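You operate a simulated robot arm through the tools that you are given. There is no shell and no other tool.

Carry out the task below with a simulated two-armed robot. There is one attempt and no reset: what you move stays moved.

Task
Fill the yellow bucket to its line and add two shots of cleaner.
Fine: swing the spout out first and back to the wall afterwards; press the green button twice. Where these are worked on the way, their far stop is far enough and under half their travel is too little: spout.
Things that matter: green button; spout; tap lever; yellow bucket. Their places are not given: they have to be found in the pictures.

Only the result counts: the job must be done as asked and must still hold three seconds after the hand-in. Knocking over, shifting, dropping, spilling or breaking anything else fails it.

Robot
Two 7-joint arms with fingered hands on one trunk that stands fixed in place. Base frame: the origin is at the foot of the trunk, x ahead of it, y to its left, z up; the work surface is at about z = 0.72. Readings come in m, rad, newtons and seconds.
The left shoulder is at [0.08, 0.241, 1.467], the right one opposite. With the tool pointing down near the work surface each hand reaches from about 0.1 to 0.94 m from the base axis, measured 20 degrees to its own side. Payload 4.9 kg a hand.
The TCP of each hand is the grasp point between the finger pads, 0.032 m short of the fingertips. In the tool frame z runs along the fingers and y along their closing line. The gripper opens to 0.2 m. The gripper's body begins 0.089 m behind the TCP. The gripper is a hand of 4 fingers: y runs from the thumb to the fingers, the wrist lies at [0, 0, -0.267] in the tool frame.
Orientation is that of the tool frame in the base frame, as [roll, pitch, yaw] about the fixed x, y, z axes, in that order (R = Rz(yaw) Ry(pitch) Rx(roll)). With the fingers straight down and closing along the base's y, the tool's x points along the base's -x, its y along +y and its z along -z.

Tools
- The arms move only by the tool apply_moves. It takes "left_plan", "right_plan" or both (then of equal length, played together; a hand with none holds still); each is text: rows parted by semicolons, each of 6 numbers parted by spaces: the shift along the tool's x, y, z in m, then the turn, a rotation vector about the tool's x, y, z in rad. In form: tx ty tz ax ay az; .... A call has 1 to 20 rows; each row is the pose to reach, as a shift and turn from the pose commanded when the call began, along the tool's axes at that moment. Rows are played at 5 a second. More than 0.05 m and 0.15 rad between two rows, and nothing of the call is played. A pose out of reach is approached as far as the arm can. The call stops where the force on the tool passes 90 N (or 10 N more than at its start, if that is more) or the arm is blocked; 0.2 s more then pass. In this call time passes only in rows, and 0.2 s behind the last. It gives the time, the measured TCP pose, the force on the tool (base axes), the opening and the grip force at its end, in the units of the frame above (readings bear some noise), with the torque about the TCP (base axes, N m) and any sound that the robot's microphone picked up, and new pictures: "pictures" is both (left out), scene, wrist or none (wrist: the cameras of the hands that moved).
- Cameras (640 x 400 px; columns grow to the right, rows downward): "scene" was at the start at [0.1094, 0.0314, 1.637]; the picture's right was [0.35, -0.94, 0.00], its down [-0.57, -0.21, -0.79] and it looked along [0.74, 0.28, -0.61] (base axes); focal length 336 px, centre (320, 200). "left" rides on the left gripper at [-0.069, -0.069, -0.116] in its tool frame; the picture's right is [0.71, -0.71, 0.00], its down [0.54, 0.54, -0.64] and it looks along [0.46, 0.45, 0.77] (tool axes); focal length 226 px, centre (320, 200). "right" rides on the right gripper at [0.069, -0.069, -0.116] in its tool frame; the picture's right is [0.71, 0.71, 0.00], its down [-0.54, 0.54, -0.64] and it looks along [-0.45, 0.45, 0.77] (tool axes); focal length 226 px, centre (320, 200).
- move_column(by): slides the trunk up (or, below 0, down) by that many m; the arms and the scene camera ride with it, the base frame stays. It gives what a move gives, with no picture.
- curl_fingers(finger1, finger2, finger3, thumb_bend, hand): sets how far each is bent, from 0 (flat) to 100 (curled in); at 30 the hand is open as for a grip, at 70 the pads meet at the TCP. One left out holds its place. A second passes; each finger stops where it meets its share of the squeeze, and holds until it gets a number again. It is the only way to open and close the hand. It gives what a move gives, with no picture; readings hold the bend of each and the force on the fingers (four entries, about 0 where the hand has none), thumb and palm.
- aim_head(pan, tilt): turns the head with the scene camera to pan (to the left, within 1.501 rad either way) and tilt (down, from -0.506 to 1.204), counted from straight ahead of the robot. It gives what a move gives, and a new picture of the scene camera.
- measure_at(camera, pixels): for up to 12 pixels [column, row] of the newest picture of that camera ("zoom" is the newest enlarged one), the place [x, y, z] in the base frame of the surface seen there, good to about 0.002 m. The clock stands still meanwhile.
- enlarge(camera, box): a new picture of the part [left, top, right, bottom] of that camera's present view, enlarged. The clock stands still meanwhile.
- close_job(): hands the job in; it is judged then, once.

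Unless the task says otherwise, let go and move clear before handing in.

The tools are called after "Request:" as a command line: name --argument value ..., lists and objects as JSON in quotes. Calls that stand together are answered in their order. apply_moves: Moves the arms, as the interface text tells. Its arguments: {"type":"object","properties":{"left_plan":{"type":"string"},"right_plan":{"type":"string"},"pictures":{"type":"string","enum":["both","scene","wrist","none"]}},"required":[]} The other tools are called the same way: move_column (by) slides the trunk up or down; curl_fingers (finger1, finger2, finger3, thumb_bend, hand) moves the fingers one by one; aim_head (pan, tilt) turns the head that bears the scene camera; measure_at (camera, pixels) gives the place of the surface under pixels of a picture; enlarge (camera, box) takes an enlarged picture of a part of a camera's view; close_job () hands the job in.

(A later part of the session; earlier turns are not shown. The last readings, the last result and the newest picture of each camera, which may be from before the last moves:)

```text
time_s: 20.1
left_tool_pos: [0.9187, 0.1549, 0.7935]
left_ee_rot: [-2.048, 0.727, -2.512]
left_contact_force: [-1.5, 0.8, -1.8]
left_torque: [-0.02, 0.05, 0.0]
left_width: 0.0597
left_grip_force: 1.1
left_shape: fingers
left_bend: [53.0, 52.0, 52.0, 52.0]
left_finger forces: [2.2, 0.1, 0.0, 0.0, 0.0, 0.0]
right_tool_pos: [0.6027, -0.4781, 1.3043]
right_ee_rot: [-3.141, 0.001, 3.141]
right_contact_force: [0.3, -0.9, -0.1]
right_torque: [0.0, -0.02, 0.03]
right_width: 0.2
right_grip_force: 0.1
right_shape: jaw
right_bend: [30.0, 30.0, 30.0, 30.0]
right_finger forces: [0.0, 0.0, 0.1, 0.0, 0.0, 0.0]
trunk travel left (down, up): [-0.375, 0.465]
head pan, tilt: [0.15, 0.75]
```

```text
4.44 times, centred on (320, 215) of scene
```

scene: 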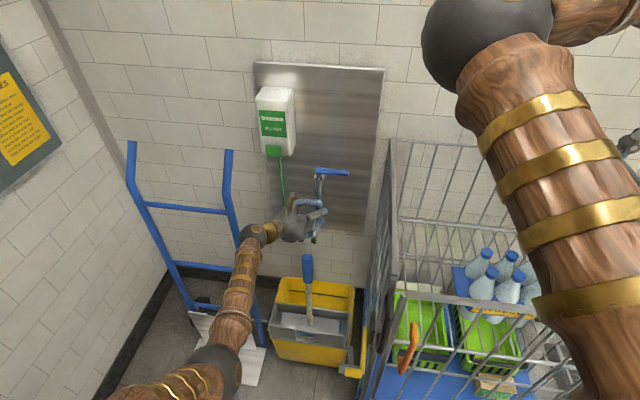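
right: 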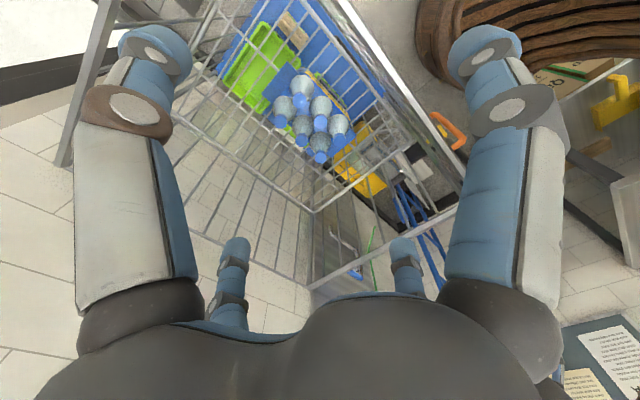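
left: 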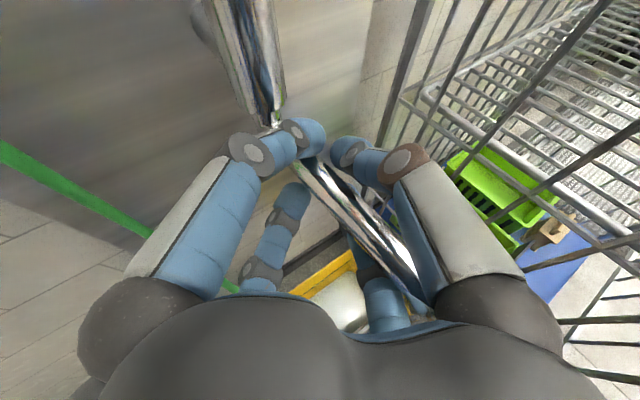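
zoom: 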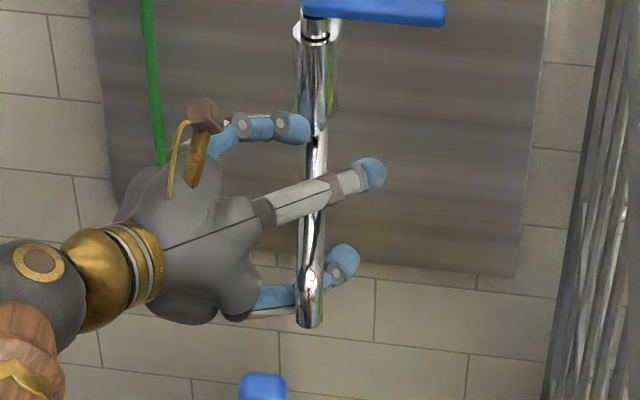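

Finger 1 (the lower right digit, force 2.2) still touches near the nozzle. I'll measure the tips so I can pick a withdrawal direction that won't drag the spout.

Request:
measure_at --camera "zoom" --pixels '[[345, 262], [370, 175], [295, 128], [270, 300], [312, 322], [312, 290], [340, 275], [265, 215], [255, 385]]'

Request:
measure_at --camera "left" --pixels '[[258, 115], [360, 105], [290, 155], [370, 205], [430, 265], [320, 175], [350, 185]]'

```text
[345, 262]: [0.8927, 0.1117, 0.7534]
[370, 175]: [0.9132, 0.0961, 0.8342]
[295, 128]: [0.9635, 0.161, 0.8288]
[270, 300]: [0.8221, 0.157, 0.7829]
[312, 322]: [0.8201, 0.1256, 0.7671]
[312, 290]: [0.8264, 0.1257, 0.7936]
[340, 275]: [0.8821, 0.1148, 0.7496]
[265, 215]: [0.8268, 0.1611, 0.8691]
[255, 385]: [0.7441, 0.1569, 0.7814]
```

```text
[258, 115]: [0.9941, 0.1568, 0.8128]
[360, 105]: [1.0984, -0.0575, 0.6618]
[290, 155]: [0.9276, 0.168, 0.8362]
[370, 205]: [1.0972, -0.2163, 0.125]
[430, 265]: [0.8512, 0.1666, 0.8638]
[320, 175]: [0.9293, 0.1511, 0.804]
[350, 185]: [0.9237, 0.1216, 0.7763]
```

The lower tip (z≈0.753) can slide out under the tube and the upper tip (z≈0.834) over it. I'll withdraw mainly to +y with a little −x.

Request:
apply_moves --left_plan "-0.0017 0.0074 -0.0111 0 0 0; -0.0033 0.0148 -0.0222 0 0 0; -0.005 0.0221 -0.0332 0 0 0; -0.0066 0.0295 -0.0443 0 0 0; -0.0083 0.0369 -0.0554 0 0 0" --pictures "both"

Request:
enlarge --camera "scene" --box '[240, 170, 370, 260]'

```text
time_s: 21.3
left_tool_pos: [0.8877, 0.2165, 0.7921]
left_ee_rot: [-2.046, 0.725, -2.509]
left_contact_force: [0.4, 0.1, 0.0]
left_torque: [0.0, 0.03, 0.0]
left_width: 0.0614
left_grip_force: 0.1
left_shape: fingers
left_bend: [52.0, 52.0, 52.0, 52.0]
left_finger forces: [0.1, 0.0, 0.0, 0.1, 0.0, 0.1]
right_tool_pos: [0.6007, -0.4764, 1.3047]
right_ee_rot: [3.141, 0.001, -3.141]
right_contact_force: [0.6, 0.1, 0.8]
right_torque: [-0.03, -0.01, 0.01]
right_width: 0.1998
right_grip_force: 0.0
right_shape: jaw
right_bend: [30.0, 30.0, 30.0, 30.0]
right_finger forces: [0.0, 0.0, 0.0, 0.0, 0.0, 0.0]
trunk travel left (down, up): [-0.375, 0.465]
head pan, tilt: [0.15, 0.75]
```

scene: 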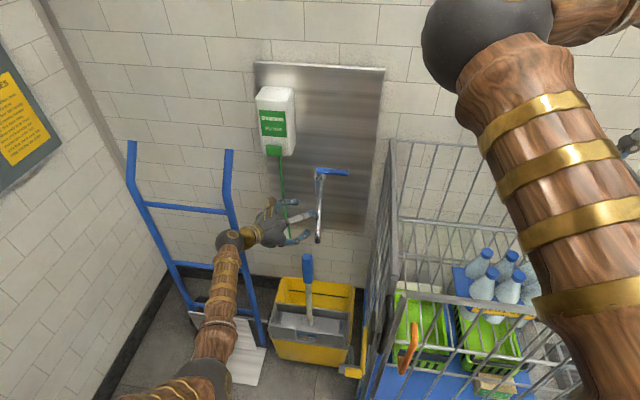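
left: 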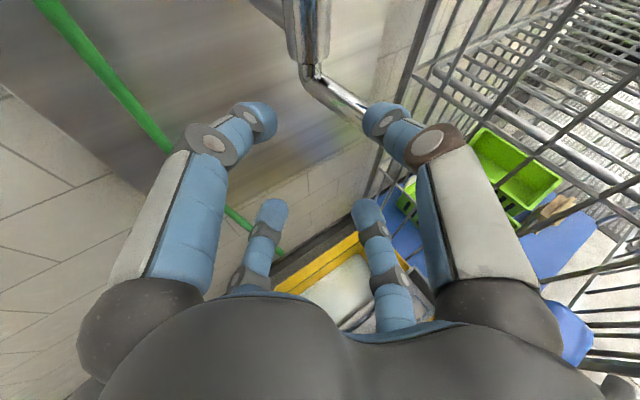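

```text
4.44 times, centred on (305, 215) of scene
```

zoom: 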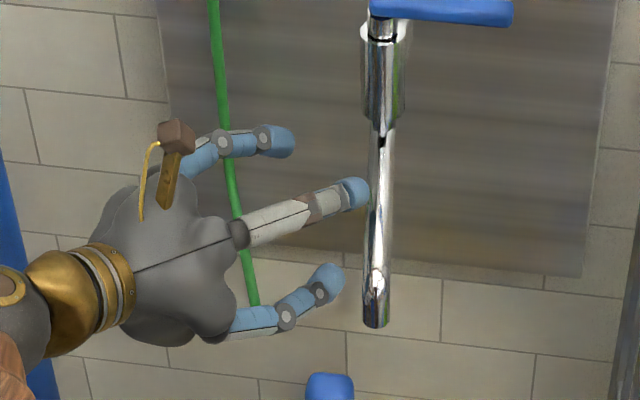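

The hand is clear of the spout. I'll measure the spout's position now and check the hose.

Request:
measure_at --camera "zoom" --pixels '[[377, 315], [377, 285], [378, 240], [380, 170], [382, 100], [215, 60], [250, 290]]'

Request:
measure_at --camera "scene" --pixels '[[290, 308], [350, 318], [300, 298], [345, 305], [335, 300], [310, 325], [280, 300]]'

```text
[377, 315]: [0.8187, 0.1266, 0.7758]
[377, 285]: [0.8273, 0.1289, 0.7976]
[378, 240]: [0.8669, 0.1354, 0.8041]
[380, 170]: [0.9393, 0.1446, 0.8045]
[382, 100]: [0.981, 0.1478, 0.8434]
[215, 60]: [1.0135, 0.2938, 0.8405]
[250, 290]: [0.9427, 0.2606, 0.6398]
```

```text
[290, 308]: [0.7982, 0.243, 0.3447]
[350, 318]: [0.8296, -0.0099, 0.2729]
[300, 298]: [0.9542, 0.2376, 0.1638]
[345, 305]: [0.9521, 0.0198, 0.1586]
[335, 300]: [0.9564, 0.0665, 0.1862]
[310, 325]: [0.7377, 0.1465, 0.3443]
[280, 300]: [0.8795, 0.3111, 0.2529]
```

The spout sits at about 84° and its nozzle (0.828,0.128) is just behind the wringer's rear edge, over the bucket. I'll lift the left hand up and back, turning it to face the wall, to get ready for the lever.

Request:
apply_moves --left_plan "-0.0197 -0.0261 -0.0279 0 0 0; -0.0395 -0.0522 -0.0557 -0.0812 -0.0812 -0.0418; -0.0518 -0.0865 -0.0822 -0.1624 -0.1624 -0.0836; -0.0564 -0.1248 -0.1015 -0.2436 -0.2436 -0.1254; -0.0533 -0.1667 -0.1137 -0.3248 -0.3248 -0.1672; -0.048 -0.2015 -0.1235 -0.406 -0.406 -0.209" --pictures "both"

Request:
enlarge --camera "scene" --box '[280, 140, 380, 250]'

```text
time_s: 22.7
left_tool_pos: [0.7791, 0.157, 1.0021]
left_ee_rot: [-2.045, 0.728, -1.897]
left_contact_force: [-0.1, -0.5, 0.8]
left_torque: [0.0, -0.01, 0.03]
left_width: 0.0618
left_grip_force: 0.2
left_shape: fingers
left_bend: [52.0, 52.0, 52.0, 52.0]
left_finger forces: [0.0, 0.0, 0.0, 0.0, 0.1, 0.0]
right_tool_pos: [0.6014, -0.4765, 1.3035]
right_ee_rot: [3.14, 0.001, 3.141]
right_contact_force: [0.7, 0.0, -0.4]
right_torque: [0.05, 0.01, 0.0]
right_width: 0.2
right_grip_force: 0.1
right_shape: jaw
right_bend: [30.0, 30.0, 30.0, 30.0]
right_finger forces: [0.1, 0.0, 0.0, 0.0, 0.1, 0.0]
trunk travel left (down, up): [-0.375, 0.465]
head pan, tilt: [0.15, 0.75]
```

scene: 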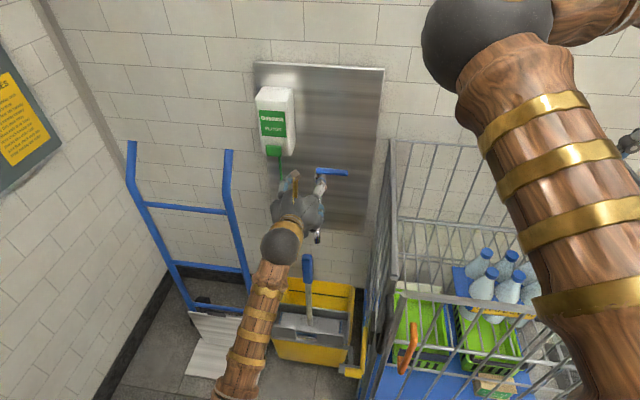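
left: 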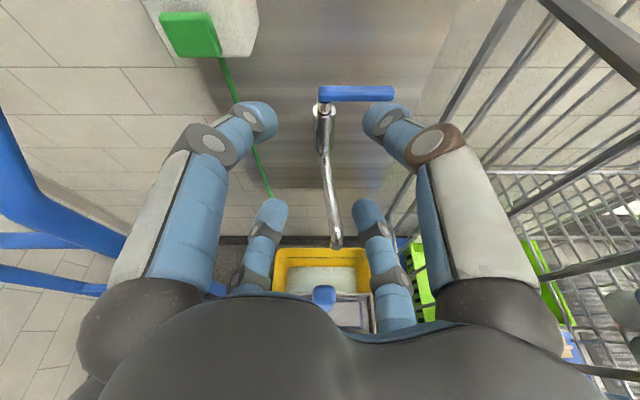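

```text
3.64 times, centred on (330, 195) of scene
```

zoom: 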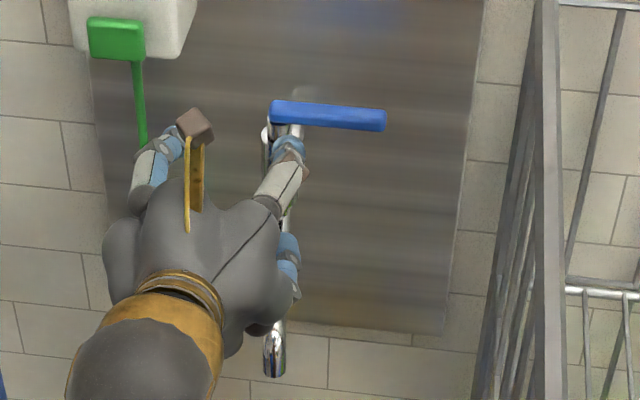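

The lever shows clearly at left-camera (355,93). I'll enlarge it to judge how it turns.

Request:
enlarge --camera "left" --box '[290, 70, 420, 170]'

Request:
measure_at --camera "left" --pixels '[[325, 88], [355, 88], [390, 88], [325, 98], [355, 98], [392, 98], [322, 112], [322, 140], [336, 240], [190, 35]]'

```text
4.00 times, centred on (355, 120) of left
```

zoom: 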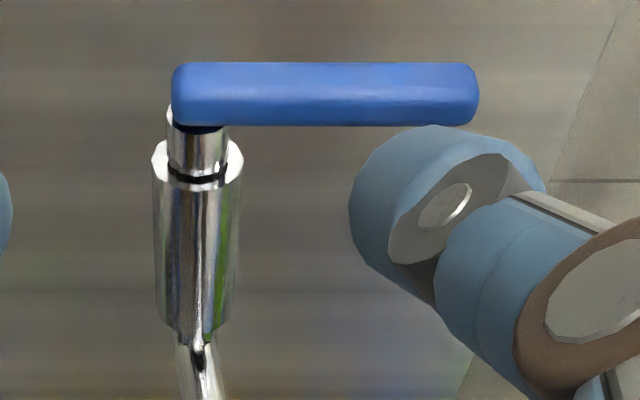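

```text
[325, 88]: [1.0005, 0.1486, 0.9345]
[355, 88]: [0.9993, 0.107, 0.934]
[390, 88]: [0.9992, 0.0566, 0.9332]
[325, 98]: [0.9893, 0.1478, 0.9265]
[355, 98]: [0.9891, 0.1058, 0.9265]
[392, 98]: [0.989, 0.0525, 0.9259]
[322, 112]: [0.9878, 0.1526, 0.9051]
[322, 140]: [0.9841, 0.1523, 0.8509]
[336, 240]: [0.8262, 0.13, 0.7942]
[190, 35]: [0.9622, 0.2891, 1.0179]
```

The lever sits on a grooved stem, so it looks like it turns about the vertical axis at (0.998,0.148). It spans y 0.052–0.157 at z≈0.926. I'll come from above with the digits as a loose fork around its end, so I can both open and close it.

Request:
curl_fingers --hand "left" --finger1 48 --finger2 48 --finger3 48 --thumb_bend 48

Request:
apply_moves --left_plan "0.0005 -0.0188 0.0267 -0.0925 0.0925 0; 0.0011 -0.0376 0.0534 -0.185 0.185 0; 0.0016 -0.0564 0.0801 -0.2775 0.2775 0; 0.0021 -0.0752 0.1068 -0.37 0.37 0; 0.0027 -0.094 0.1335 -0.4625 0.4625 0; 0.0032 -0.1128 0.1602 -0.555 0.555 0" --pictures "both"

Request:
enlarge --camera "scene" --box '[280, 120, 400, 220]'

```text
time_s: 23.7
left_tool_pos: [0.7795, 0.1565, 1.0016]
left_ee_rot: [-2.048, 0.726, -1.901]
left_contact_force: [-0.1, 0.4, 0.8]
left_torque: [0.02, 0.0, -0.01]
left_width: 0.0761
left_grip_force: 0.1
left_shape: fingers
left_bend: [48.0, 48.0, 48.0, 48.0]
left_finger forces: [0.0, 0.0, 0.0, 0.1, 0.0, 0.0]
right_tool_pos: [0.6028, -0.4757, 1.3041]
right_ee_rot: [3.141, -0.002, -3.141]
right_contact_force: [-0.1, -0.4, 0.7]
right_torque: [-0.01, 0.03, -0.02]
right_width: 0.1999
right_grip_force: 0.1
right_shape: jaw
right_bend: [30.0, 30.0, 30.0, 30.0]
right_finger forces: [0.1, 0.1, 0.1, 0.1, 0.1, 0.0]
trunk travel left (down, up): [-0.375, 0.465]
head pan, tilt: [0.15, 0.75]
```

```text
time_s: 25.1
left_tool_pos: [0.9563, 0.0747, 1.0185]
left_ee_rot: [-2.824, 0.303, -2.308]
left_contact_force: [0.1, 0.0, -1.0]
left_torque: [0.02, -0.02, -0.02]
left_width: 0.0763
left_grip_force: 0.1
left_shape: fingers
left_bend: [48.0, 48.0, 48.0, 48.0]
left_finger forces: [0.0, 0.1, 0.0, 0.0, 0.0, 0.0]
right_tool_pos: [0.6048, -0.478, 1.3039]
right_ee_rot: [3.141, -0.002, 3.14]
right_contact_force: [0.6, -0.5, 0.2]
right_torque: [0.04, 0.03, -0.03]
right_width: 0.2002
right_grip_force: 0.1
right_shape: jaw
right_bend: [30.0, 30.0, 30.0, 30.0]
right_finger forces: [0.1, 0.0, 0.1, 0.1, 0.1, 0.0]
trunk travel left (down, up): [-0.375, 0.465]
head pan, tilt: [0.15, 0.75]
```

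scene: 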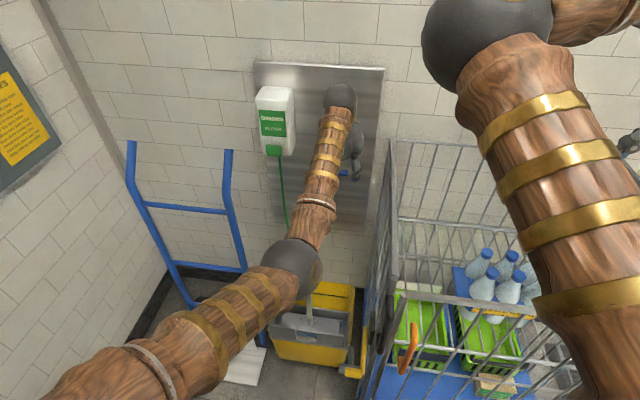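
left: 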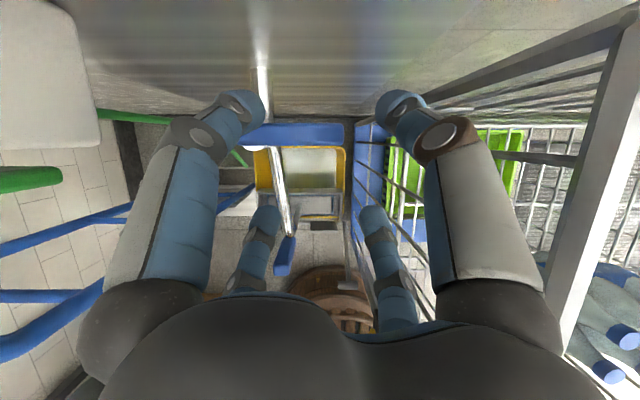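

```text
4.00 times, centred on (340, 170) of scene
```

zoom: 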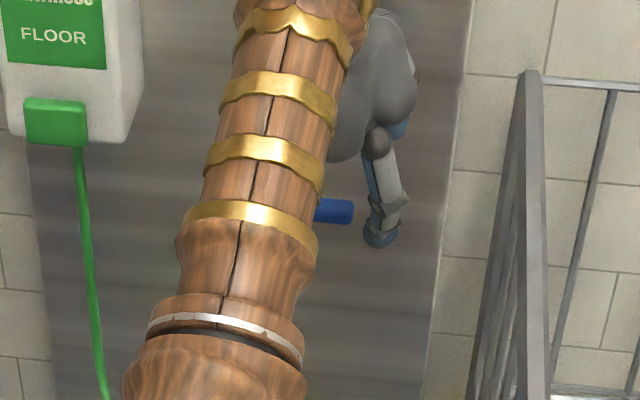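

The lever is between the digit pairs at left-camera (300,133), but the elbow ball at scene (290,262) now hangs low. I'll measure how close it is to the wringer handle.

Request:
measure_at --camera "scene" --pixels '[[290, 262], [300, 285], [312, 290], [318, 215], [310, 305], [270, 260], [318, 265]]'

Request:
measure_at --camera "left" --pixels '[[300, 130], [340, 130], [340, 140], [260, 135], [286, 255], [240, 100], [395, 105], [262, 220], [375, 220], [330, 300]]'

```text
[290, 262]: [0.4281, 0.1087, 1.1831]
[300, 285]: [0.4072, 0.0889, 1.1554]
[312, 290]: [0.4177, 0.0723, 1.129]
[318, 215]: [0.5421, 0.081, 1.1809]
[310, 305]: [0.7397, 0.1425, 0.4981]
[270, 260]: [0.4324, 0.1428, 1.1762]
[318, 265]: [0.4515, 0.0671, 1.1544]
```

```text
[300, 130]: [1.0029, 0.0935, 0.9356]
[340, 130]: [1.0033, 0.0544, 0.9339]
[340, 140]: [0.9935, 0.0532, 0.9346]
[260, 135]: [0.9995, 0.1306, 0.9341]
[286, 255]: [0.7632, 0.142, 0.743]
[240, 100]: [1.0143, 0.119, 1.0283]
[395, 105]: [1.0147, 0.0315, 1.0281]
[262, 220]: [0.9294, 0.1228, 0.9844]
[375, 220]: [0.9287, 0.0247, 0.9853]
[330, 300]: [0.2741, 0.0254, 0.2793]
```

The elbow is well up at z≈1.15 and harmless. With this steep tilt the wall-side tips would sit too high to hook the lever, so I'll use the shallow grip that worked on the spout: back to 25° tilt, lined up in front of the lever.

Request:
apply_moves --left_plan "0.0092 0.0081 0.0019 0.0823 -0.0823 0; 0.0185 0.0163 0.0038 0.1645 -0.1645 0; 0.0277 0.0244 0.0057 0.2468 -0.2468 0; 0.0369 0.0325 0.0076 0.3291 -0.3291 0; 0.0462 0.0407 0.0095 0.4113 -0.4113 0; 0.0554 0.0488 0.0114 0.4936 -0.4936 0" --pictures "both"

Request:
measure_at --camera "left" --pixels '[[320, 130], [320, 200]]'

```text
time_s: 26.5
left_tool_pos: [0.8958, 0.0727, 0.9801]
left_ee_rot: [-2.148, 0.698, -1.969]
left_contact_force: [-0.7, -0.3, 0.2]
left_torque: [-0.06, 0.02, 0.0]
left_width: 0.0762
left_grip_force: 0.0
left_shape: fingers
left_bend: [48.0, 48.0, 48.0, 48.0]
left_finger forces: [0.0, 0.0, 0.0, 0.1, 0.0, 0.0]
right_tool_pos: [0.6025, -0.4767, 1.3056]
right_ee_rot: [-3.141, -0.002, 3.141]
right_contact_force: [-0.4, -0.1, 0.2]
right_torque: [0.0, 0.0, 0.0]
right_width: 0.1998
right_grip_force: 0.0
right_shape: jaw
right_bend: [30.0, 30.0, 30.0, 30.0]
right_finger forces: [0.0, 0.0, 0.0, 0.0, 0.1, 0.1]
trunk travel left (down, up): [-0.375, 0.465]
head pan, tilt: [0.15, 0.75]
```

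scene: 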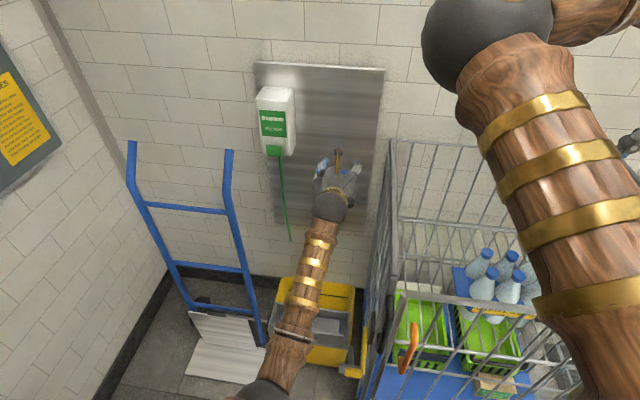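
left: 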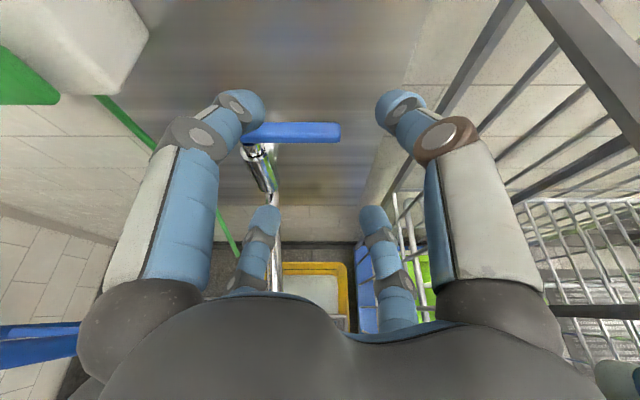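

```text
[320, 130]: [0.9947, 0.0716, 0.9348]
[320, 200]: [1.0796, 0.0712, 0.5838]
```

The lever is centred between the upper and lower digits, at left-camera (320,130), and this camera also sees into the bucket at (315,290). I'll open slightly for clearance and slide in over the lever.

Request:
curl_fingers --hand "left" --finger1 44 --finger2 44 --finger3 44 --thumb_bend 44

Request:
apply_moves --left_plan "0.0009 0 0.0241 0 0 0; 0.0018 0.0001 0.0482 0 0 0; 0.0026 0.0001 0.0724 0 0 0; 0.0035 0.0002 0.0965 0 0 0; 0.0044 0.0002 0.1206 0 0 0" --pictures "both"

```text
time_s: 27.5
left_tool_pos: [0.8957, 0.073, 0.9789]
left_ee_rot: [-2.153, 0.695, -1.971]
left_contact_force: [0.9, 0.1, -0.2]
left_torque: [0.0, -0.01, -0.02]
left_width: 0.0906
left_grip_force: 0.0
left_shape: fingers
left_bend: [44.0, 44.0, 44.0, 44.0]
left_finger forces: [0.0, 0.0, 0.0, 0.0, 0.0, 0.0]
right_tool_pos: [0.6035, -0.4766, 1.3047]
right_ee_rot: [3.142, 0.0, 3.141]
right_contact_force: [-0.8, 0.0, 0.1]
right_torque: [-0.05, -0.02, -0.02]
right_width: 0.2
right_grip_force: 0.1
right_shape: jaw
right_bend: [30.0, 30.0, 30.0, 30.0]
right_finger forces: [0.0, 0.0, 0.0, 0.1, 0.1, 0.0]
trunk travel left (down, up): [-0.375, 0.465]
head pan, tilt: [0.15, 0.75]
```

```text
time_s: 28.7
left_tool_pos: [1.0038, 0.0693, 0.9225]
left_ee_rot: [-2.155, 0.697, -1.97]
left_contact_force: [-0.1, -0.8, 0.4]
left_torque: [-0.04, -0.01, 0.0]
left_width: 0.0906
left_grip_force: 0.4
left_shape: fingers
left_bend: [44.0, 44.0, 44.0, 44.0]
left_finger forces: [0.0, 1.0, 0.0, 0.1, 0.1, 0.0]
right_tool_pos: [0.603, -0.4758, 1.3042]
right_ee_rot: [3.141, -0.001, -3.14]
right_contact_force: [0.2, -0.3, -0.4]
right_torque: [0.04, 0.0, 0.0]
right_width: 0.2
right_grip_force: 0.0
right_shape: jaw
right_bend: [30.0, 30.0, 30.0, 30.0]
right_finger forces: [0.0, 0.1, 0.1, 0.0, 0.0, 0.0]
trunk travel left (down, up): [-0.375, 0.465]
head pan, tilt: [0.15, 0.75]
```

scene: 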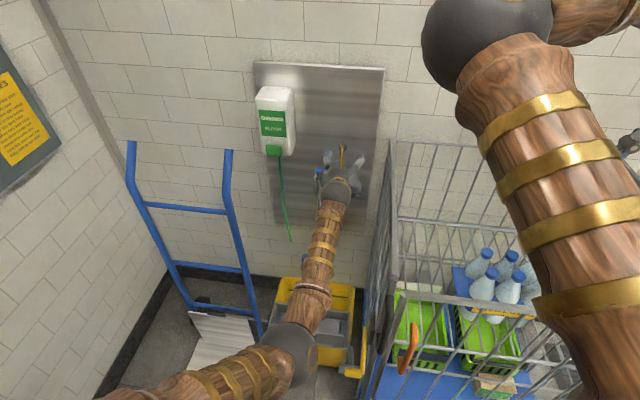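
left: 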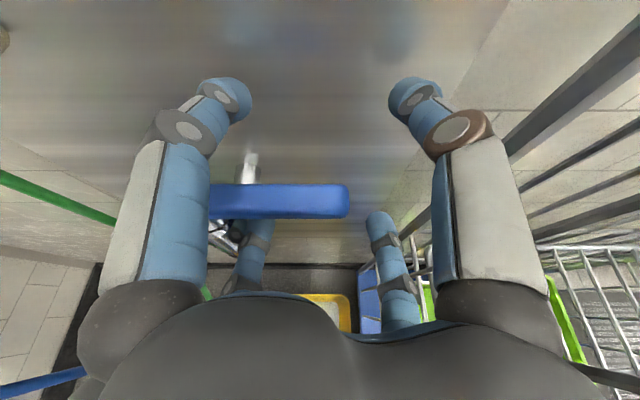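

The lever runs through the cage at left-camera (280,200). I'll close the digits around it before pulling.

Request:
curl_fingers --hand "left" --finger1 62 --finger2 62 --finger3 62 --thumb_bend 62

Request:
enlarge --camera "left" --box '[160, 60, 480, 320]'

Request:
enlarge --camera "scene" --box '[260, 260, 380, 380]'

```text
time_s: 29.7
left_tool_pos: [1.0034, 0.0697, 0.9236]
left_ee_rot: [-2.154, 0.696, -1.97]
left_contact_force: [-0.2, -0.2, -0.7]
left_torque: [-0.01, -0.02, 0.0]
left_width: 0.0265
left_grip_force: 0.0
left_shape: fingers
left_bend: [62.0, 62.0, 62.0, 62.0]
left_finger forces: [0.1, 0.1, 0.0, 0.0, 0.0, 0.0]
right_tool_pos: [0.6011, -0.4763, 1.3044]
right_ee_rot: [-3.141, 0.0, -3.141]
right_contact_force: [0.3, 0.5, -0.1]
right_torque: [-0.01, -0.04, 0.03]
right_width: 0.2
right_grip_force: 0.1
right_shape: jaw
right_bend: [30.0, 30.0, 30.0, 30.0]
right_finger forces: [0.0, 0.0, 0.1, 0.0, 0.0, 0.0]
trunk travel left (down, up): [-0.375, 0.465]
head pan, tilt: [0.15, 0.75]
```

```text
1.54 times, centred on (320, 190) of left
```

zoom: 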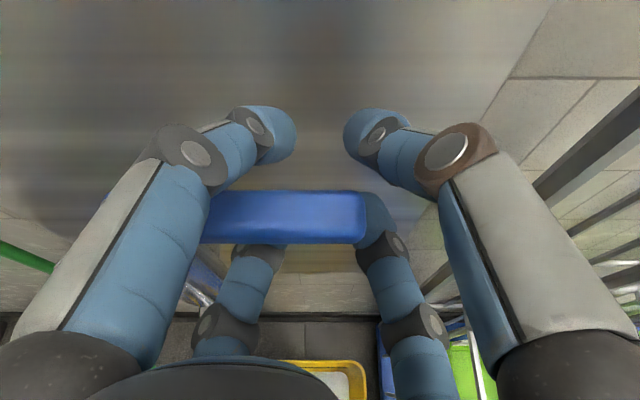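

```text
3.33 times, centred on (320, 320) of scene
```

zoom: 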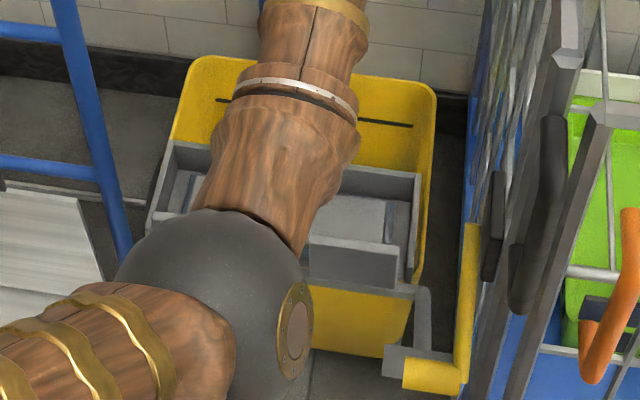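

The lever is caged with no contact force. I'll pull its end outward along its arc by about 20° in small steps to test whether it turns about the vertical axis.

Request:
apply_moves --left_plan "0.0021 0.0019 -0.0062 0.0336 0.0336 0.0221; 0.004 0.0042 -0.0123 0.0671 0.0671 0.0443; 0.0053 0.0069 -0.0185 0.1007 0.1007 0.0664; 0.0061 0.0101 -0.0245 0.1343 0.1343 0.0886" --pictures "both"

Request:
enlarge --camera "left" --box '[160, 60, 480, 320]'

```text
time_s: 30.7
left_tool_pos: [0.9761, 0.0726, 0.9231]
left_ee_rot: [-2.154, 0.694, -2.181]
left_contact_force: [1.9, -1.4, 0.0]
left_torque: [0.04, 0.01, -0.05]
left_width: 0.0269
left_grip_force: 1.3
left_shape: fingers
left_bend: [62.0, 62.0, 62.0, 62.0]
left_finger forces: [0.8, 0.0, 0.0, 0.1, 0.9, 0.1]
right_tool_pos: [0.6018, -0.477, 1.3041]
right_ee_rot: [3.141, -0.001, -3.141]
right_contact_force: [-0.1, -0.3, -0.5]
right_torque: [0.01, 0.01, 0.01]
right_width: 0.2001
right_grip_force: 0.1
right_shape: jaw
right_bend: [30.0, 30.0, 30.0, 30.0]
right_finger forces: [0.1, 0.1, 0.1, 0.0, 0.1, 0.1]
trunk travel left (down, up): [-0.375, 0.465]
head pan, tilt: [0.15, 0.75]
```

scene: 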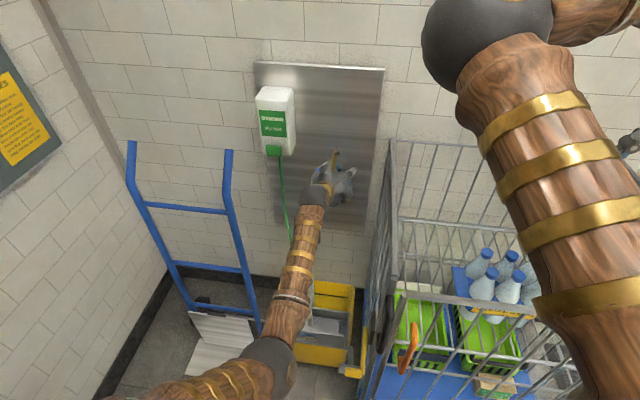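
left: 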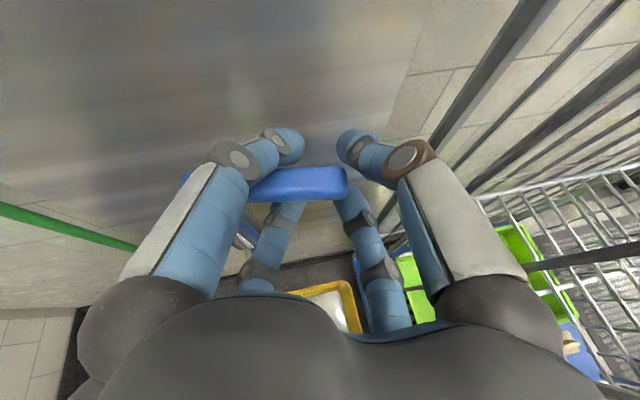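

```text
1.54 times, centred on (320, 190) of left
```

zoom: 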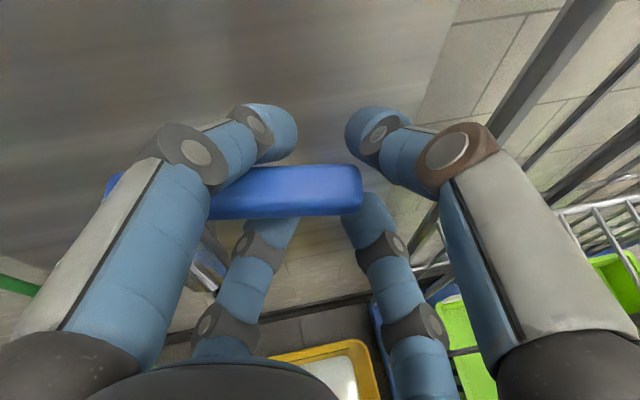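

Force is only about 2 N and the lever seems to follow. I'll measure it to confirm.

Request:
measure_at --camera "zoom" --pixels '[[350, 185], [280, 185], [230, 195], [115, 185], [355, 200], [350, 370]]'

Request:
enlarge --camera "scene" --box '[270, 140, 400, 320]'

```text
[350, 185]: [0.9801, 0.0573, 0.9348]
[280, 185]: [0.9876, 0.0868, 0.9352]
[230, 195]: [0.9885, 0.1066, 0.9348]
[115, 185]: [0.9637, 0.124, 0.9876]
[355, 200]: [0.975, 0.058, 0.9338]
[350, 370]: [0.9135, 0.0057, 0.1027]
```

```text
2.22 times, centred on (335, 230) of scene
```

zoom: 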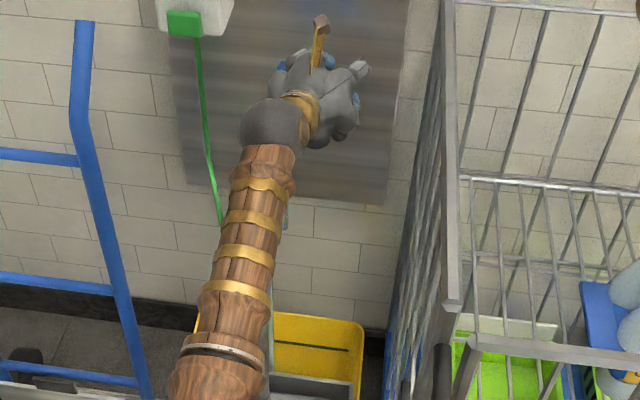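

The lever has turned roughly 10° from the wall and there may be a thin stream by the forearm. I'll open it further, about 20° more along the arc.

Request:
apply_moves --left_plan "0.0015 0.0026 -0.0062 0.0336 0.0336 0.0221; 0.0025 0.0055 -0.0122 0.0671 0.0671 0.0443; 0.003 0.0089 -0.0181 0.1007 0.1007 0.0664; 0.0032 0.0126 -0.0238 0.1343 0.1343 0.0886" --pictures "both"

Request:
enlarge --camera "scene" --box '[270, 160, 390, 350]'

Request:
enlarge --camera "left" --box '[200, 140, 440, 340]'

```text
time_s: 31.7
left_tool_pos: [0.9511, 0.0847, 0.9248]
left_ee_rot: [-2.153, 0.697, -2.39]
left_contact_force: [0.8, -0.5, -0.1]
left_torque: [0.05, -0.01, -0.06]
left_width: 0.0255
left_grip_force: 1.2
left_shape: fingers
left_bend: [62.0, 62.0, 62.0, 62.0]
left_finger forces: [1.3, 0.0, 0.0, 0.1, 0.2, 0.0]
right_tool_pos: [0.6038, -0.4764, 1.3044]
right_ee_rot: [-3.141, 0.001, -3.141]
right_contact_force: [-0.4, -1.0, 0.4]
right_torque: [-0.01, -0.02, 0.0]
right_width: 0.2
right_grip_force: 0.2
right_shape: jaw
right_bend: [30.0, 30.0, 30.0, 30.0]
right_finger forces: [0.1, 0.0, 0.1, 0.0, 0.1, 0.0]
trunk travel left (down, up): [-0.375, 0.465]
head pan, tilt: [0.15, 0.75]
```

scene: 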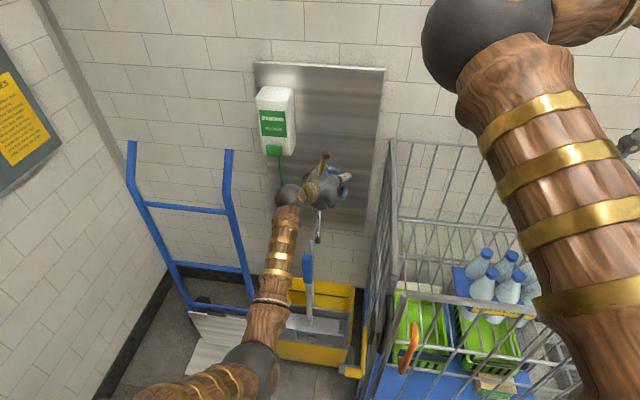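
left: 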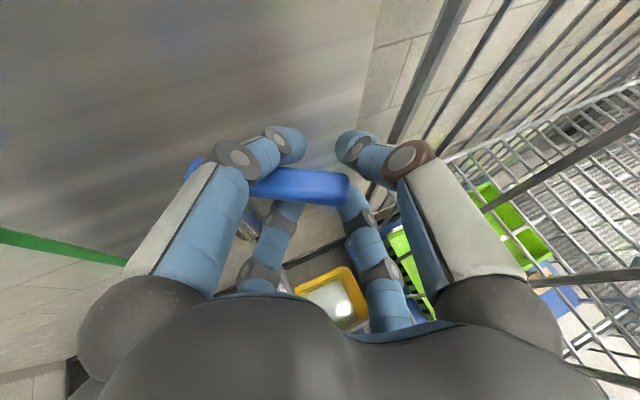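

```text
2.11 times, centred on (330, 255) of scene
```

zoom: 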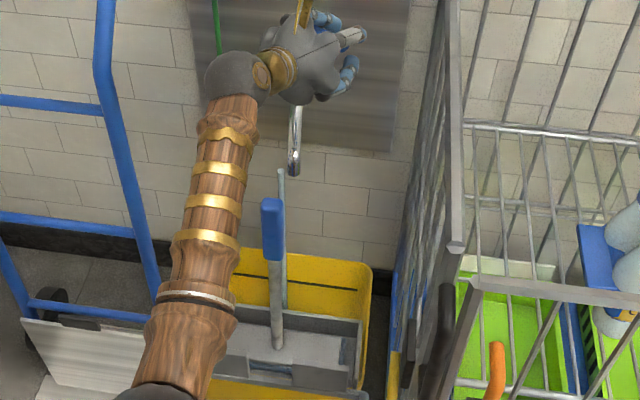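

```text
2.00 times, centred on (320, 240) of left
```

zoom: 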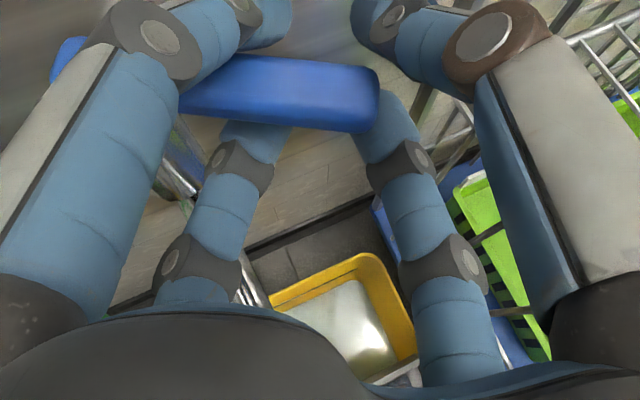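

A pale stream shows behind the handle at zoom (283,170–300), so water seems to run into the bucket. I'll measure the surface inside.

Request:
measure_at --camera "zoom" --pixels '[[335, 320], [370, 340], [310, 310], [360, 300], [400, 330], [375, 262], [255, 285]]'

Request:
measure_at --camera "scene" --pixels '[[313, 248], [314, 270], [314, 295], [330, 300], [345, 300], [340, 308]]'

```text
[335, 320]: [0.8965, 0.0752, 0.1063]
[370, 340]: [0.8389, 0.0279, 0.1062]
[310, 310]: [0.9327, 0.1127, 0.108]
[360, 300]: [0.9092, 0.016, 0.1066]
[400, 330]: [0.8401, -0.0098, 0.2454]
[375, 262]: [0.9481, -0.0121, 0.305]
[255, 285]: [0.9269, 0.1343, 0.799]
```

```text
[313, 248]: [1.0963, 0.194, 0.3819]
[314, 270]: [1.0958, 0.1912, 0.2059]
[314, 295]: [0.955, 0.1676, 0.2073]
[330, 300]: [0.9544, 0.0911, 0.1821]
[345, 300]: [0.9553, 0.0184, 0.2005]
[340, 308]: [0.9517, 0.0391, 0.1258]
```

The surface reads z≈0.106, against 0.103 earlier and the line at about 0.25. I'll hold still for about a second and measure the rise.

Request:
apply_moves --left_plan "0 0 0 0 0 0; 0 0 0 0 0 0; 0 0 0 0 0 0; 0 0 0 0 0 0; 0 0 0 0 0 0" --pictures "both"

Request:
measure_at --camera "left" --pixels '[[327, 300], [345, 310], [315, 295], [340, 290]]'

Request:
enlarge --camera "scene" --box '[280, 220, 380, 340]'

```text
time_s: 32.9
left_tool_pos: [0.9523, 0.0845, 0.9243]
left_ee_rot: [-2.154, 0.696, -2.39]
left_contact_force: [-0.8, -0.7, 0.7]
left_torque: [0.03, -0.06, -0.01]
left_width: 0.0258
left_grip_force: 0.2
left_shape: fingers
left_bend: [62.0, 62.0, 62.0, 62.0]
left_finger forces: [0.8, 0.0, 0.0, 0.1, 0.0, 0.1]
right_tool_pos: [0.6033, -0.4768, 1.3035]
right_ee_rot: [3.141, -0.002, -3.142]
right_contact_force: [1.0, -0.8, 0.0]
right_torque: [-0.04, -0.02, -0.01]
right_width: 0.1999
right_grip_force: 0.0
right_shape: jaw
right_bend: [30.0, 30.0, 30.0, 30.0]
right_finger forces: [0.0, 0.0, 0.0, 0.0, 0.0, 0.0]
trunk travel left (down, up): [-0.375, 0.465]
head pan, tilt: [0.15, 0.75]
```

scene: 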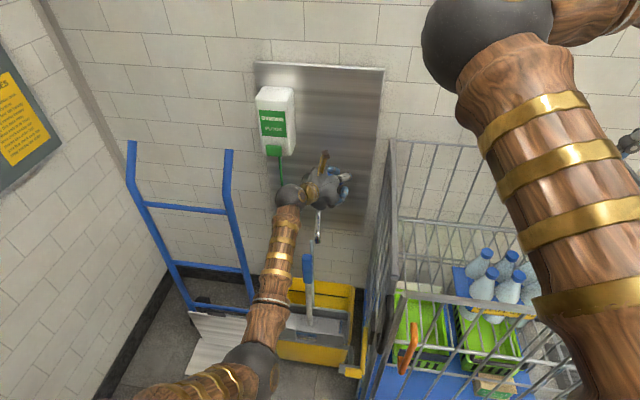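
left: 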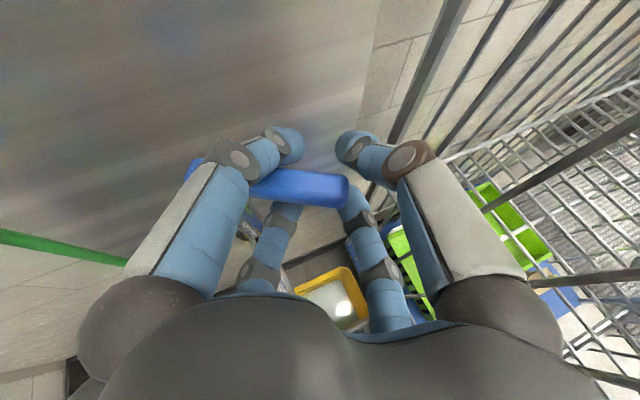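

```text
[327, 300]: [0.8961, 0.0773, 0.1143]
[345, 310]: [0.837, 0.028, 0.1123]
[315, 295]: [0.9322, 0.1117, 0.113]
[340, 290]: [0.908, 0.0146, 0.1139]
```

```text
3.33 times, centred on (330, 280) of scene
```

zoom: 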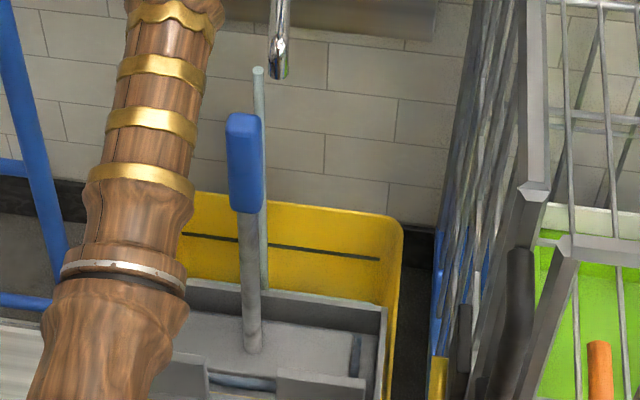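

The water rises about 5.7 mm/s (0.1066 to 0.1135). I'll measure the line's height closely while the clock stands, then keep waiting.

Request:
measure_at --camera "zoom" --pixels '[[290, 248], [320, 252], [350, 256], [375, 259], [190, 234], [290, 244], [290, 252], [350, 252], [350, 261]]'

Request:
apply_moves --left_plan "0 0 0 0 0 0; 0 0 0 0 0 0; 0 0 0 0 0 0; 0 0 0 0 0 0; 0 0 0 0 0 0; 0 0 0 0 0 0; 0 0 0 0 0 0; 0 0 0 0 0 0; 0 0 0 0 0 0; 0 0 0 0 0 0; 0 0 0 0 0 0; 0 0 0 0 0 0; 0 0 0 0 0 0; 0 0 0 0 0 0; 0 0 0 0 0 0; 0 0 0 0 0 0; 0 0 0 0 0 0; 0 0 0 0 0 0; 0 0 0 0 0 0; 0 0 0 0 0 0" --pictures "both"

Request:
measure_at --camera "left" --pixels '[[327, 300], [345, 310], [315, 295], [340, 290]]'

```text
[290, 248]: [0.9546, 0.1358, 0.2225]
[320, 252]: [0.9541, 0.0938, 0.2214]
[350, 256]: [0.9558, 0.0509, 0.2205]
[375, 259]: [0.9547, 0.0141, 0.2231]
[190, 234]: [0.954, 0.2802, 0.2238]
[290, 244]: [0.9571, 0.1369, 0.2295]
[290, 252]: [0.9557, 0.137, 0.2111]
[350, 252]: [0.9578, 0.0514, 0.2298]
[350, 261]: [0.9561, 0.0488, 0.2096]
```

```text
time_s: 37.1
left_tool_pos: [0.9519, 0.0836, 0.925]
left_ee_rot: [-2.154, 0.698, -2.39]
left_contact_force: [0.0, -0.7, -0.3]
left_torque: [0.05, -0.02, 0.0]
left_width: 0.0262
left_grip_force: 0.1
left_shape: fingers
left_bend: [62.0, 62.0, 62.0, 62.0]
left_finger forces: [0.7, 0.1, 0.0, 0.0, 0.0, 0.0]
right_tool_pos: [0.6014, -0.4762, 1.3028]
right_ee_rot: [-3.141, 0.0, 3.141]
right_contact_force: [0.5, 0.2, -0.3]
right_torque: [0.01, 0.03, 0.02]
right_width: 0.1999
right_grip_force: 0.1
right_shape: jaw
right_bend: [30.0, 30.0, 30.0, 30.0]
right_finger forces: [0.0, 0.1, 0.1, 0.0, 0.0, 0.0]
trunk travel left (down, up): [-0.375, 0.465]
head pan, tilt: [0.15, 0.75]
```

scene: 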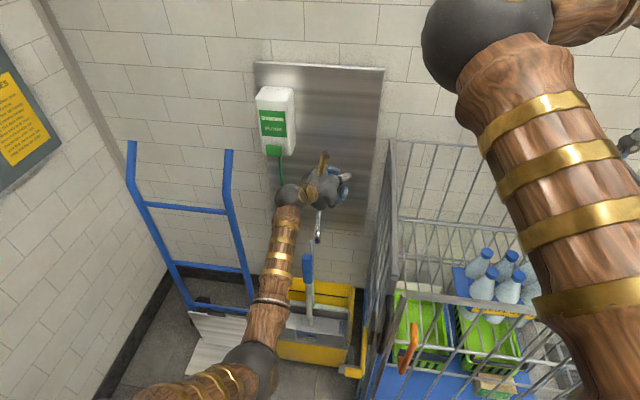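
left: 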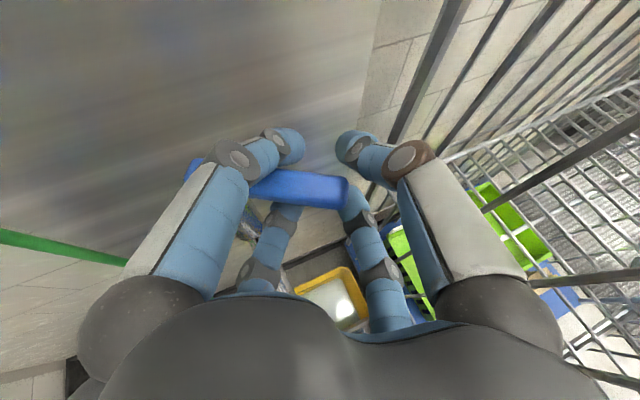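

```text
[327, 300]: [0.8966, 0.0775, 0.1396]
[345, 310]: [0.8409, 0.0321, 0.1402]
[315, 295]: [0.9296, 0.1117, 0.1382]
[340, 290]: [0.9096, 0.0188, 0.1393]
```

The line's height reads z≈0.222. The level is now 0.139 and rising about 6.1 mm/s, so I need about 13 s more. I'll wait another 8 s in two calls.

Request:
apply_moves --left_plan "0 0 0 0 0 0; 0 0 0 0 0 0; 0 0 0 0 0 0; 0 0 0 0 0 0; 0 0 0 0 0 0; 0 0 0 0 0 0; 0 0 0 0 0 0; 0 0 0 0 0 0; 0 0 0 0 0 0; 0 0 0 0 0 0; 0 0 0 0 0 0; 0 0 0 0 0 0; 0 0 0 0 0 0; 0 0 0 0 0 0; 0 0 0 0 0 0; 0 0 0 0 0 0; 0 0 0 0 0 0; 0 0 0 0 0 0; 0 0 0 0 0 0; 0 0 0 0 0 0" --pictures "both"

Request:
measure_at --camera "left" --pixels '[[327, 300], [345, 310], [315, 295], [340, 290]]'

Request:
enlarge --camera "scene" --box '[280, 220, 380, 340]'

```text
time_s: 41.3
left_tool_pos: [0.9512, 0.0839, 0.9239]
left_ee_rot: [-2.154, 0.697, -2.389]
left_contact_force: [0.6, 0.0, 0.5]
left_torque: [0.02, -0.01, 0.01]
left_width: 0.0263
left_grip_force: 0.7
left_shape: fingers
left_bend: [62.0, 62.0, 62.0, 62.0]
left_finger forces: [0.4, 0.0, 0.0, 0.0, 0.0, 0.0]
right_tool_pos: [0.6037, -0.4765, 1.3056]
right_ee_rot: [-3.141, 0.001, -3.141]
right_contact_force: [0.3, 0.3, 0.6]
right_torque: [-0.01, -0.03, -0.02]
right_width: 0.1995
right_grip_force: 0.1
right_shape: jaw
right_bend: [30.0, 30.0, 30.0, 30.0]
right_finger forces: [0.1, 0.0, 0.0, 0.1, 0.0, 0.1]
trunk travel left (down, up): [-0.375, 0.465]
head pan, tilt: [0.15, 0.75]
```

scene: 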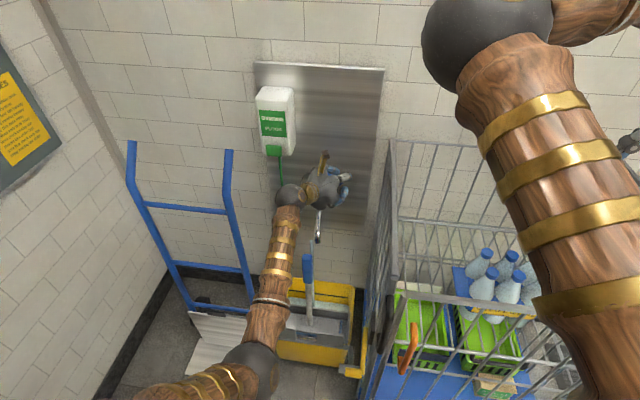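
left: 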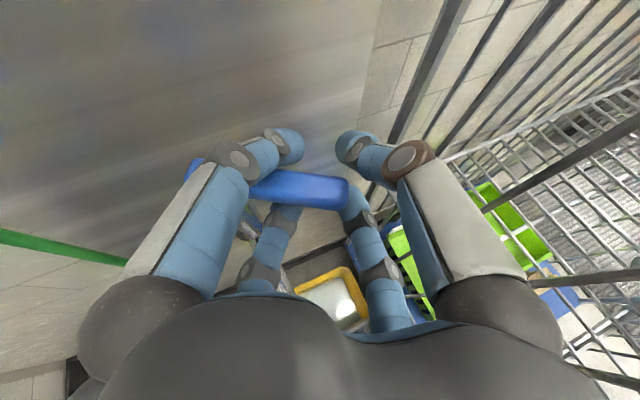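

```text
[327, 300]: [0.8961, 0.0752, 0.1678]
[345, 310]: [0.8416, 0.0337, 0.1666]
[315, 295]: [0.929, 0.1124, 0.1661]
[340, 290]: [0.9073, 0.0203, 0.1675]
```

```text
3.33 times, centred on (330, 280) of scene
```

zoom: 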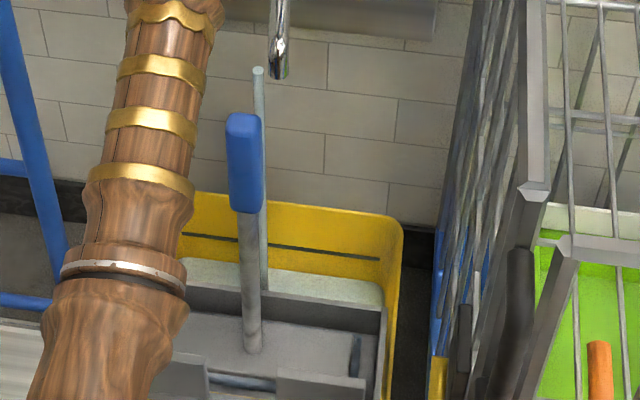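

The surface is at 0.167 and rising about 6.6 mm/s, and it now shows just below the line at zoom (185–382,258–283). I'll wait another 4.2 s.

Request:
apply_moves --left_plan "0 0 0 0 0 0; 0 0 0 0 0 0; 0 0 0 0 0 0; 0 0 0 0 0 0; 0 0 0 0 0 0; 0 0 0 0 0 0; 0 0 0 0 0 0; 0 0 0 0 0 0; 0 0 0 0 0 0; 0 0 0 0 0 0; 0 0 0 0 0 0; 0 0 0 0 0 0; 0 0 0 0 0 0; 0 0 0 0 0 0; 0 0 0 0 0 0; 0 0 0 0 0 0; 0 0 0 0 0 0; 0 0 0 0 0 0; 0 0 0 0 0 0; 0 0 0 0 0 0" --pictures "both"

Request:
measure_at --camera "left" --pixels '[[327, 300], [345, 310], [315, 295], [340, 290], [230, 165], [340, 185], [270, 180], [300, 180]]'

Request:
enlarge --camera "scene" --box '[280, 250, 380, 320]'

```text
time_s: 45.5
left_tool_pos: [0.9525, 0.0833, 0.9248]
left_ee_rot: [-2.153, 0.696, -2.39]
left_contact_force: [-0.1, 0.1, 0.7]
left_torque: [0.03, 0.01, -0.04]
left_width: 0.0263
left_grip_force: 0.1
left_shape: fingers
left_bend: [62.0, 62.0, 62.0, 62.0]
left_finger forces: [0.3, 0.1, 0.0, 0.1, 0.0, 0.1]
right_tool_pos: [0.6026, -0.4771, 1.3041]
right_ee_rot: [-3.141, 0.0, -3.14]
right_contact_force: [0.1, -0.7, 0.2]
right_torque: [0.02, -0.01, -0.02]
right_width: 0.1998
right_grip_force: 0.0
right_shape: jaw
right_bend: [30.0, 30.0, 30.0, 30.0]
right_finger forces: [0.0, 0.0, 0.1, 0.1, 0.0, 0.0]
trunk travel left (down, up): [-0.375, 0.465]
head pan, tilt: [0.15, 0.75]
```

scene: 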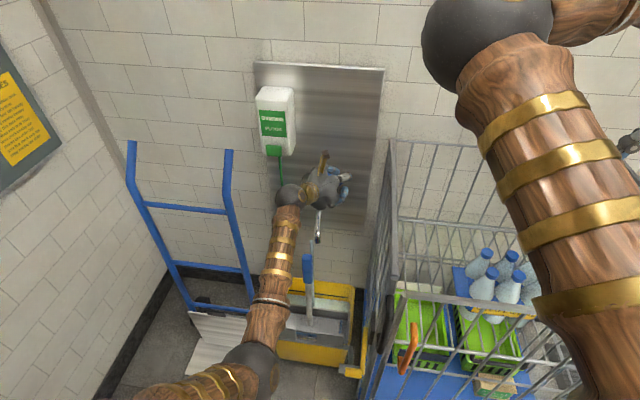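
left: 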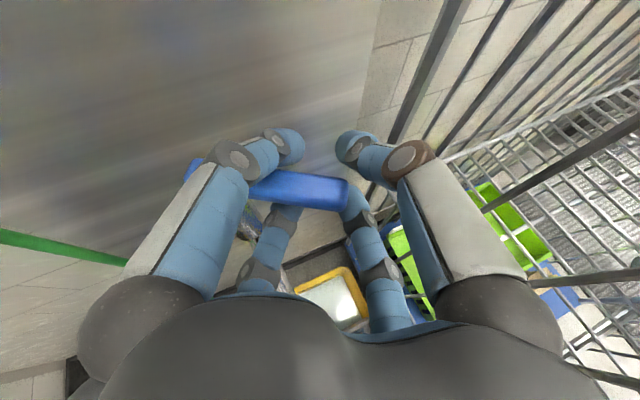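

```text
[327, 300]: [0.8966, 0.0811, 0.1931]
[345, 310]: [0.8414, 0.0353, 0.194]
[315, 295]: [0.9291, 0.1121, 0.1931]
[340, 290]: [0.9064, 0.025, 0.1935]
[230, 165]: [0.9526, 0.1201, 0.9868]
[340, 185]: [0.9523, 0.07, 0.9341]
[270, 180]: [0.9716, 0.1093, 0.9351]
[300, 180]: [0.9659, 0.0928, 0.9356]
```

```text
5.71 times, centred on (330, 285) of scene
```

zoom: 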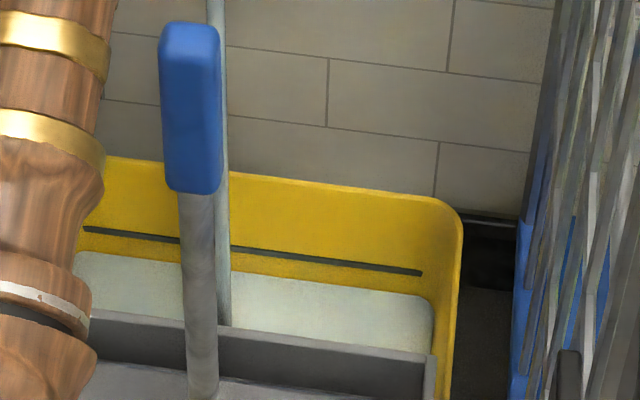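

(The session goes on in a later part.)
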